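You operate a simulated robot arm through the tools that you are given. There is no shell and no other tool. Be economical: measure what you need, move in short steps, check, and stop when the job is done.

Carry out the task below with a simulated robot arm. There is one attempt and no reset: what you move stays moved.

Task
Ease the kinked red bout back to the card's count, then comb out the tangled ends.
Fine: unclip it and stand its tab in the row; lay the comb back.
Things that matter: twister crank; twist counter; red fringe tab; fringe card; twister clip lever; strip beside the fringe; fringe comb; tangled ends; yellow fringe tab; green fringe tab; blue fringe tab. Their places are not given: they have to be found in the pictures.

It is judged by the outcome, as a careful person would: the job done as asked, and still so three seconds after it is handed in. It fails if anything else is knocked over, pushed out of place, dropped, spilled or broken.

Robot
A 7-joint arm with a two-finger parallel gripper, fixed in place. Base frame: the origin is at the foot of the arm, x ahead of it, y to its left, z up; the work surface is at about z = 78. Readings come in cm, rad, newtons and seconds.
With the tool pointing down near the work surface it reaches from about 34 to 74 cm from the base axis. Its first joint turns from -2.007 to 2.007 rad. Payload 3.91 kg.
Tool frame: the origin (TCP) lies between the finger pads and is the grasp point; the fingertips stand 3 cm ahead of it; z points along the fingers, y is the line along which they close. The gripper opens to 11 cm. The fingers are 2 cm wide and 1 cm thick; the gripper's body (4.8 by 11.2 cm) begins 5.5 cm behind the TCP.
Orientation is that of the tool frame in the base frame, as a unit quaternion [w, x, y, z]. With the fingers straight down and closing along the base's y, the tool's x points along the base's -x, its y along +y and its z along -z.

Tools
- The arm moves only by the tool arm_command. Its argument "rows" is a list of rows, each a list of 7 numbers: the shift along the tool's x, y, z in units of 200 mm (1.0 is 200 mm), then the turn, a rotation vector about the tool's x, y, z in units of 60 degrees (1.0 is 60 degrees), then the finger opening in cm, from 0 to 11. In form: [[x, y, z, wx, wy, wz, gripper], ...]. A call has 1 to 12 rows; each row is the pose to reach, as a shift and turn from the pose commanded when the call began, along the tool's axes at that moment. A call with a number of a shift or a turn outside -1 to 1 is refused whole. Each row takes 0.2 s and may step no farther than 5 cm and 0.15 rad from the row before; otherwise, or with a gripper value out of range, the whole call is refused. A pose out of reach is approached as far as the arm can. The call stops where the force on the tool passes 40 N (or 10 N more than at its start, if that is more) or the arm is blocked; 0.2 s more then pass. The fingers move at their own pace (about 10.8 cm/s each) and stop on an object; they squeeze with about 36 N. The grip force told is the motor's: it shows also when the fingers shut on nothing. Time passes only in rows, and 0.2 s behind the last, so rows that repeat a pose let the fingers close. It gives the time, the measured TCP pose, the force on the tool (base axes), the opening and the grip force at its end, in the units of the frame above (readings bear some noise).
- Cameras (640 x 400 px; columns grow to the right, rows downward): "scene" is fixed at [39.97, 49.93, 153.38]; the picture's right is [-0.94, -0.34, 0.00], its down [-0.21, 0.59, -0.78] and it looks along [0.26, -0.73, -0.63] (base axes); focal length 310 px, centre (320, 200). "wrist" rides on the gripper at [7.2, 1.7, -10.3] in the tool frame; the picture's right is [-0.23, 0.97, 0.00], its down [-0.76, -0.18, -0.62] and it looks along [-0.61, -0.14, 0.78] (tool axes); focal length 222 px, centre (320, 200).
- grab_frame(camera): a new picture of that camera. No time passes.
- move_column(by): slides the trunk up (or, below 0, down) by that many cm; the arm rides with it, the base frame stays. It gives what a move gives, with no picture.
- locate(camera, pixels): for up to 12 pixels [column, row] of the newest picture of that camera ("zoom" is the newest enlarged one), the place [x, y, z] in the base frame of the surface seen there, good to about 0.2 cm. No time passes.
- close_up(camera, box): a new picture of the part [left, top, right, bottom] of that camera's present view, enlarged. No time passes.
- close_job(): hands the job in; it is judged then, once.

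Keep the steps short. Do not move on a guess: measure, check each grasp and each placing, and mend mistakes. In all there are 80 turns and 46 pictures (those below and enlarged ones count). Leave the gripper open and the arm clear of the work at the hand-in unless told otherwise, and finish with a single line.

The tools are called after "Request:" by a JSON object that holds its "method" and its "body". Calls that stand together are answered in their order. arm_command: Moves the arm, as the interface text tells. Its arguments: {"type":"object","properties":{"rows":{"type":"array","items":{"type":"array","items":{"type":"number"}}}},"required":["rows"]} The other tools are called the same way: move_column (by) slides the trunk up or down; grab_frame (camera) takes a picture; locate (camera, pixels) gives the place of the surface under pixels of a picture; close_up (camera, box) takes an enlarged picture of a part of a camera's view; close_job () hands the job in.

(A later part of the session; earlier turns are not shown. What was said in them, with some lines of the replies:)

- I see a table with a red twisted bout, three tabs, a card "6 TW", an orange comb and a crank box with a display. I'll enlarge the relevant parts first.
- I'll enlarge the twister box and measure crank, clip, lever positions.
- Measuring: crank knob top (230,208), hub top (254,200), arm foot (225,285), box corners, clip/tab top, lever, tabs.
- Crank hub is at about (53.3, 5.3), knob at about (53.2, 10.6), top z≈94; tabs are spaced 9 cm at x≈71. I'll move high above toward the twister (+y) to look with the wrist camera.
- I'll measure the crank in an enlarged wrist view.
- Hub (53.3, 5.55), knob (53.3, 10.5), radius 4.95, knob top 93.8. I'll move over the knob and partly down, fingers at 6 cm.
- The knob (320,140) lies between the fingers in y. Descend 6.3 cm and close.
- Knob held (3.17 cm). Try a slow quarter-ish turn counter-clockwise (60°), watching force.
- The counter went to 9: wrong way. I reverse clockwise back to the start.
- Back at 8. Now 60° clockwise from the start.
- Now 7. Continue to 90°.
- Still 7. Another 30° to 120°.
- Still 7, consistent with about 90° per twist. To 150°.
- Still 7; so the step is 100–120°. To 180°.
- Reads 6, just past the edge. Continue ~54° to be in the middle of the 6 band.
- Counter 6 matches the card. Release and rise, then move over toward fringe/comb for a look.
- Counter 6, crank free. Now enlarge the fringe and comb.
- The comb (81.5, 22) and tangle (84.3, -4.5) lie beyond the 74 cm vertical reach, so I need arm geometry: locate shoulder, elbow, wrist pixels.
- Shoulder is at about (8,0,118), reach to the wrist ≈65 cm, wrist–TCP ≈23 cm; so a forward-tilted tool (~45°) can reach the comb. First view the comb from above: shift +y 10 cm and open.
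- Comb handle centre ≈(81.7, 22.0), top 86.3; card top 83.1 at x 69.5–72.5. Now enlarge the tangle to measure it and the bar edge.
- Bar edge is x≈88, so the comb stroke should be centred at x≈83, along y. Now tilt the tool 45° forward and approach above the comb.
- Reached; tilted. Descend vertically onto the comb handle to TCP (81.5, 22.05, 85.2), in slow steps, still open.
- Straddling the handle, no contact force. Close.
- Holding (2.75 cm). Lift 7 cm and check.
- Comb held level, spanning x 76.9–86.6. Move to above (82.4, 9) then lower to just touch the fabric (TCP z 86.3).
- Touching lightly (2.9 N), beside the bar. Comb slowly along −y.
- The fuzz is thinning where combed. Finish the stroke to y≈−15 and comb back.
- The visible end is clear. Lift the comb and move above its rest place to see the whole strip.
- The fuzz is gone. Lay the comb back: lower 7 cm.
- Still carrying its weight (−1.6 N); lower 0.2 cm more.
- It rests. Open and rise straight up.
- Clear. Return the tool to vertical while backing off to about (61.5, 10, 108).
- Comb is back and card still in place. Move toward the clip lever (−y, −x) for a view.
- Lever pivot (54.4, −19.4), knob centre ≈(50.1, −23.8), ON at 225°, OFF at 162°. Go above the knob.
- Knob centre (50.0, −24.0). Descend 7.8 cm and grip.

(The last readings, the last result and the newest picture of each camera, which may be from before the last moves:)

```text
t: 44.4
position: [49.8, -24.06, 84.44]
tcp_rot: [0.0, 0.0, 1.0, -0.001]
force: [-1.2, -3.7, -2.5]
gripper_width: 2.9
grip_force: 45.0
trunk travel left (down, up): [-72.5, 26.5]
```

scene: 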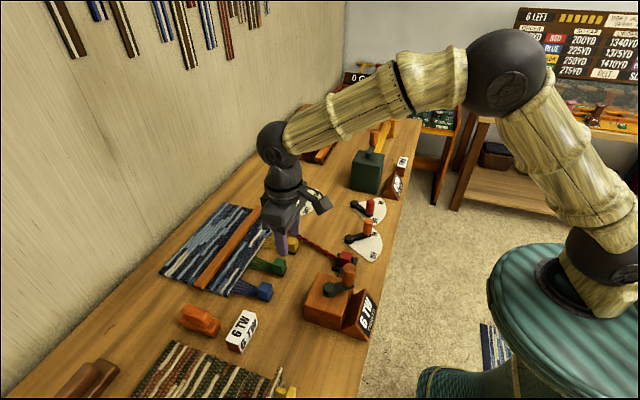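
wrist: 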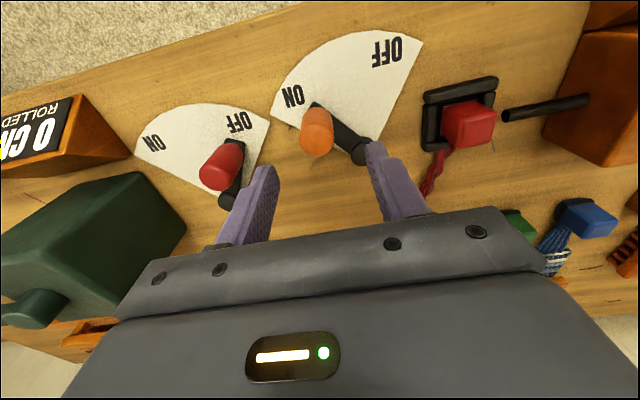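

Gripped. Swing the lever from ON to OFF along the arc, slowly.

Request:
{"method": "arm_command", "body": {"rows": [[0.031, 0.034, 0, 0, 0, 0, 1], [0.056, 0.0708, 0, 0, 0, 0, 1], [0.0755, 0.1105, 0, 0, 0, 0, 1], [0.089, 0.153, 0, 0, 0, 0, 1], [0.097, 0.1965, 0, 0, 0, 0, 1], [0.0985, 0.241, 0, 0, 0, 0, 1], [0.0935, 0.2855, 0, 0, 0, 0, 1], [0.083, 0.3285, 0, 0, 0, 0, 1]]}}

Request:
{"method": "grab_frame", "body": {"camera": "scene"}}

```text
t: 46.2
position: [47.88, -17.76, 84.36]
tcp_rot: [-0.003, -0.001, 1.0, 0.0]
force: [-20.9, -17.7, -2.0]
gripper_width: 2.92
grip_force: 44.6
trunk travel left (down, up): [-72.5, 26.5]
```

```text
11 pictures are left
```

scene: 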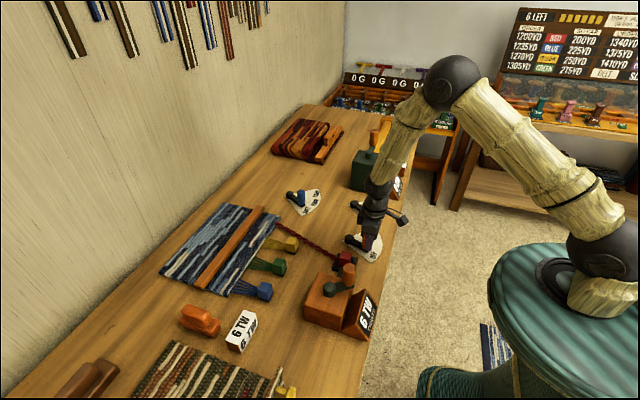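

The lever meets its end stop. Release, rise and look.

Request:
{"method": "arm_command", "body": {"rows": [[0, -0.01, 0, 0, 0, 0, 1], [0, -0.01, 0, 0, 0, 0, 5], [0, -0.01, 0, 0, 0, 0, 5], [0, -0.01, -0.15, 0, 0, 0, 5], [0, -0.01, -0.35, 0, 0, 0, 5], [0, -0.01, -0.6, 0, 0, 0, 5], [0, 0.0, -0.8, 0, 0, 0, 5], [0, 0.15, -0.9, 0, 0, 0, 5]]}}

Request:
{"method": "close_up", "body": {"camera": "wrist", "box": [180, 0, 500, 200]}}

```text
t: 48.0
position: [48.14, -14.32, 102.43]
tcp_rot: [0.0, 0.0, 1.0, 0.0]
force: [0.5, 0.2, 0.1]
gripper_width: 5.01
grip_force: 0.0
trunk travel left (down, up): [-72.5, 26.5]
```

```text
2.00 times, centred on (340, 100) of wrist
```

zoom: 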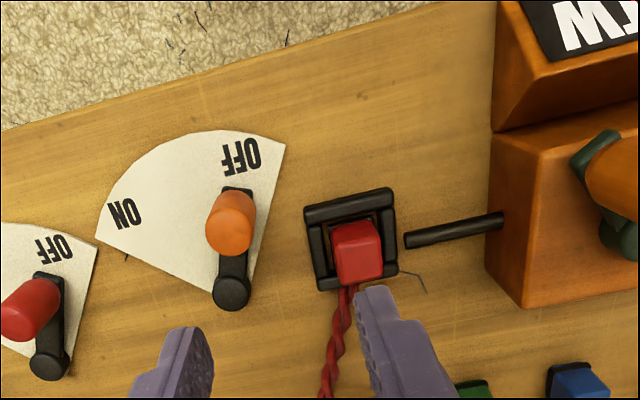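

Lever now at OFF. Measure the red tab and clip frame.

Request:
{"method": "locate", "body": {"camera": "zoom", "pixels": [[357, 240], [336, 242], [378, 240], [357, 228], [340, 272], [380, 275], [315, 240], [390, 225], [350, 210], [358, 262], [318, 285], [348, 300]]}}

```text
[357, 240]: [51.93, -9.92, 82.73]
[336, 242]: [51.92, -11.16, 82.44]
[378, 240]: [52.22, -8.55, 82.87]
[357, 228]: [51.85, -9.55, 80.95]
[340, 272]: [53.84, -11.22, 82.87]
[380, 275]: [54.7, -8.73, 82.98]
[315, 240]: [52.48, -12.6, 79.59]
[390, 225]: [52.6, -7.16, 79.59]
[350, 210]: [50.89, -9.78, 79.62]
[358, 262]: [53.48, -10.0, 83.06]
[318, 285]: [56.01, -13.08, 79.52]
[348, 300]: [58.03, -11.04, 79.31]
```

Tab top centre (53.3, −9.95, 83.0), frame top 79.6. Move above and lower until fingertips are at z≈80.2, straddling the tab in y.

Request:
{"method": "arm_command", "body": {"rows": [[-0.12, 0.11, 0, 0, 0, 0, 5], [-0.255, 0.224, 0, 0, 0, 0, 5], [-0.255, 0.224, 0.2, 0, 0, 0, 5], [-0.255, 0.224, 0.4, 0, 0, 0, 5], [-0.255, 0.224, 0.6, 0, 0, 0, 5], [-0.255, 0.224, 0.75, 0, 0, 0, 5], [-0.255, 0.224, 0.85, 0, 0, 0, 5], [-0.255, 0.224, 0.9, 0, 0, 0, 5], [-0.255, 0.224, 0.95, 0, 0, 0, 5]]}}

Request:
{"method": "close_up", "body": {"camera": "scene", "box": [280, 200, 400, 300]}}

```text
t: 50.0
position: [53.39, -9.88, 83.38]
tcp_rot: [-0.001, 0.0, 1.0, 0.001]
force: [0.5, 0.1, -0.5]
gripper_width: 5.01
grip_force: 0.2
trunk travel left (down, up): [-72.5, 26.5]
```

```text
4.00 times, centred on (340, 250) of scene
```

zoom: 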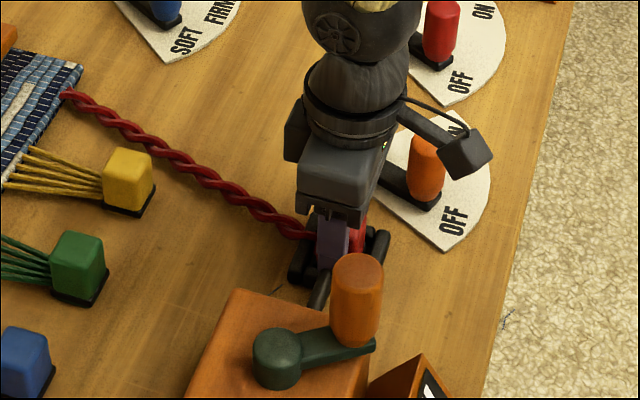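

Straddling the tab without contact. Close and lift gently 5 cm.

Request:
{"method": "arm_command", "body": {"rows": [[0, 0, 0, 0, 0, 0, 1.5], [0, 0, 0, 0, 0, 0, 1.5], [0, 0, 0, 0, 0, 0, 1.5], [0, 0, -0.05, 0, 0, 0, 1.5], [0, 0, -0.12, 0, 0, 0, 1.5], [0, 0, -0.19, 0, 0, 0, 1.5], [0, 0, -0.26, 0, 0, 0, 1.5]]}}

Request:
{"method": "close_up", "body": {"camera": "scene", "box": [250, 190, 400, 300]}}

```text
t: 51.6
position: [53.39, -9.99, 88.54]
tcp_rot: [-0.001, 0.0, 1.0, 0.0]
force: [-0.2, 0.6, 0.3]
gripper_width: 3.14
grip_force: 35.7
trunk travel left (down, up): [-72.5, 26.5]
```

```text
3.64 times, centred on (325, 245) of scene
```

zoom: 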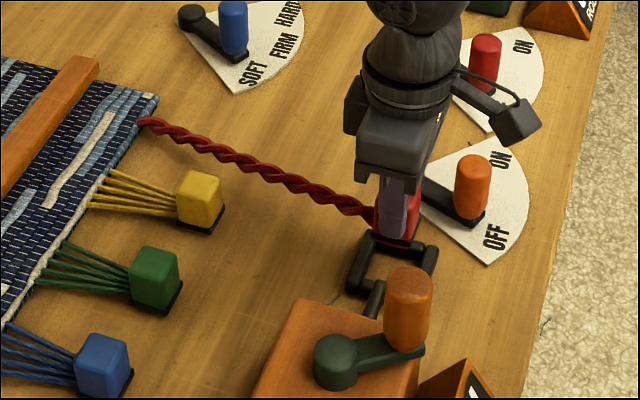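

Tab lifted with the cord. Measure the row tabs and cord root.

Request:
{"method": "locate", "body": {"camera": "zoom", "pixels": [[202, 181], [181, 182], [220, 182], [200, 200], [153, 257], [132, 258], [175, 258], [102, 345], [80, 345], [143, 122], [200, 230], [222, 212]]}}

```text
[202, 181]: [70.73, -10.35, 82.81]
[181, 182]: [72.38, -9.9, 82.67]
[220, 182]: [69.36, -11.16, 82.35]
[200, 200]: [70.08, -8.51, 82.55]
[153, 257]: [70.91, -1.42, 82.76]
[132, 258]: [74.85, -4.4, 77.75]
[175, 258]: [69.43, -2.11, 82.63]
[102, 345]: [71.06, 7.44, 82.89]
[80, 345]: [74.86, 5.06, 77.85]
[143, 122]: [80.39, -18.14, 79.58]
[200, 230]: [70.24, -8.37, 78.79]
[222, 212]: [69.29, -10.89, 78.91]
```

Row: x centre 70.85, spacing 9 cm, so red belongs at (70.85, −19.0). Carry it there at height.

Request:
{"method": "arm_command", "body": {"rows": [[-0.1, -0.12, -0.05, 0, 0, 0, 1.5], [-0.25, -0.26, -0.05, 0, 0, 0, 1.5], [-0.4, -0.38, -0.05, 0, 0, 0, 1.5], [-0.55, -0.44, -0.05, 0, 0, 0, 1.5], [-0.7, -0.4525, -0.05, 0, 0, 0, 1.5], [-0.8, -0.4525, -0.03, 0, 0, 0, 1.5], [-0.8725, -0.4525, 0, 0, 0, 0, 1.5], [-0.8725, -0.4525, 0, 0, 0, 0, 1.5]]}}

Request:
{"method": "close_up", "body": {"camera": "scene", "box": [200, 180, 350, 290]}}

```text
t: 53.4
position: [70.84, -19.06, 88.6]
tcp_rot: [0.0, 0.0, 1.0, 0.0]
force: [0.4, -0.1, -1.5]
gripper_width: 3.1
grip_force: 35.7
trunk travel left (down, up): [-72.5, 26.5]
```

```text
3.64 times, centred on (275, 235) of scene
```

zoom: 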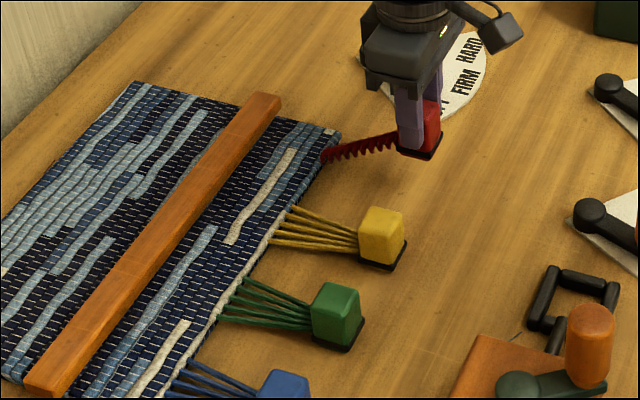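

Right in the row line, and the whole strip is combed. Lower slowly.

Request:
{"method": "arm_command", "body": {"rows": [[0, 0, 0.08, 0, 0, 0, 1.5], [0, 0, 0.15, 0, 0, 0, 1.5], [0, 0, 0.2, 0, 0, 0, 1.5], [0, 0, 0.23, 0, 0, 0, 1.5], [0, 0, 0.25, 0, 0, 0, 1.5], [0, 0, 0.258, 0, 0, 0, 1.5]]}}

```text
t: 54.8
position: [70.81, -19.09, 83.43]
tcp_rot: [0.0, 0.0, 1.0, 0.0]
force: [-0.1, 1.2, -0.8]
gripper_width: 3.11
grip_force: 36.2
trunk travel left (down, up): [-72.5, 26.5]
```

No contact yet; lower 0.1–0.3 cm more.

Request:
{"method": "arm_command", "body": {"rows": [[0, 0, 0.005, 0, 0, 0, 1.5], [0, 0, 0.01, 0, 0, 0, 1.5], [0, 0, 0.01, 0, 0, 0, 1.5]]}}

```text
t: 55.6
position: [70.82, -19.11, 83.29]
tcp_rot: [0.001, 0.001, 1.0, 0.0]
force: [-0.4, -0.1, 7.4]
gripper_width: 3.12
grip_force: 36.3
trunk travel left (down, up): [-72.5, 26.5]
```

It now stands on the table (7 N). Open and rise straight up, then back off toward the robot.

Request:
{"method": "arm_command", "body": {"rows": [[0, 0, -0.002, 0, 0, 0, 4], [0, 0, -0.002, 0, 0, 0, 5.5], [0, 0, -0.002, 0, 0, 0, 5.5], [0, 0, -0.1, 0, 0, 0, 5.5], [0, 0, -0.3, 0, 0, 0, 5.5], [0, 0, -0.5, 0, 0, 0, 5.5], [0.1, 0, -0.7, 0, 0, 0, 5.5], [0.3, -0.1, -0.9, 0, 0, 0, 8], [0.5, -0.2, -1.0, 0, 0, 0, 11], [0.6, -0.4, -1.0, 0, 0, 0, 11]]}}

Request:
{"method": "grab_frame", "body": {"camera": "scene"}}

Request:
{"method": "close_up", "body": {"camera": "scene", "box": [170, 190, 400, 350]}}

```text
refused: row 8 steps farther than a row can; nothing moved
```

```text
6 pictures are left
```

scene: 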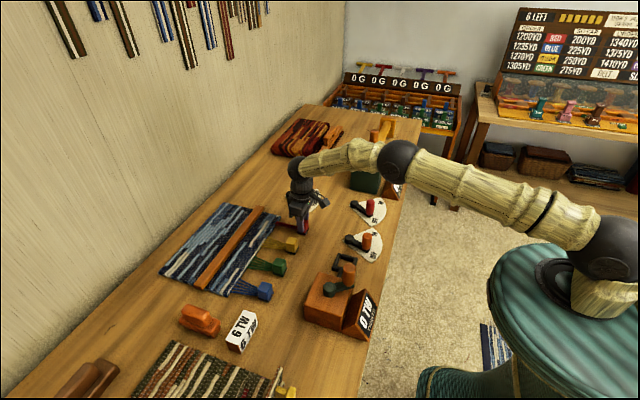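

```text
2.50 times, centred on (285, 270) of scene
```

zoom: 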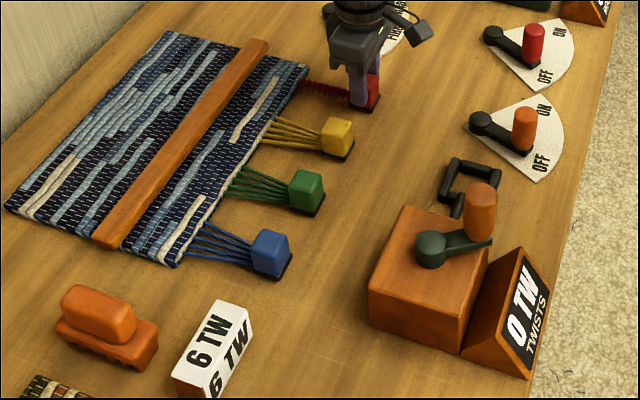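

One row was too long; nothing moved. (The counter shows 0 since the clip is empty.) Repeat with smaller steps.

Request:
{"method": "arm_command", "body": {"rows": [[0, 0, -0.002, 0, 0, 0, 4], [0, 0, -0.002, 0, 0, 0, 5.5], [0, 0, -0.002, 0, 0, 0, 5.5], [0, 0, -0.1, 0, 0, 0, 5.5], [0, 0, -0.3, 0, 0, 0, 5.5], [0, 0, -0.5, 0, 0, 0, 5.5], [0.05, 0, -0.7, 0, 0, 0, 5.5], [0.15, 0, -0.85, 0, 0, 0, 8], [0.3, -0.1, -0.95, 0, 0, 0, 11], [0.45, -0.2, -1.0, 0, 0, 0, 11], [0.6, -0.3, -1.0, 0, 0, 0, 11]]}}

Request:
{"method": "close_up", "body": {"camera": "scene", "box": [170, 160, 400, 350]}}

```text
t: 58.0
position: [58.79, -25.01, 103.31]
tcp_rot: [0.0, 0.0, 1.0, 0.0]
force: [-0.2, 0.1, 0.4]
gripper_width: 11.0
grip_force: 0.0
trunk travel left (down, up): [-72.5, 26.5]
```

```text
2.11 times, centred on (285, 255) of scene
```

zoom: 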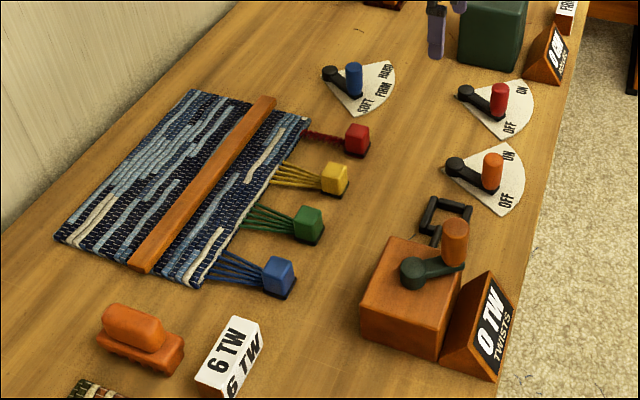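

The red tab stands in line. Verify positions.

Request:
{"method": "locate", "body": {"camera": "zoom", "pixels": [[357, 132], [335, 171], [308, 215], [278, 266], [135, 322], [235, 330]]}}

```text
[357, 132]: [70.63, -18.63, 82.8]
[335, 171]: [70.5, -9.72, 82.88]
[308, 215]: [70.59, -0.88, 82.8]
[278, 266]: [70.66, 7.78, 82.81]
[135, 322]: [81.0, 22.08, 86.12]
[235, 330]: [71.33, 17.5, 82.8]
```

All four tabs are at x≈70.6 with ~9 cm spacing, the comb is back at its place, the card is undisturbed, and the arm is clear and open. Handing in.

Request:
{"method": "close_job", "body": {}}

```text
The job is handed in.
```

Handed in: the red bout was eased from 8 to 6 twists (it touched 9 when I first tried the crank the wrong way), the tangled ends are combed out, the red tab is unclipped and standing in the row, and the comb is back in its place.
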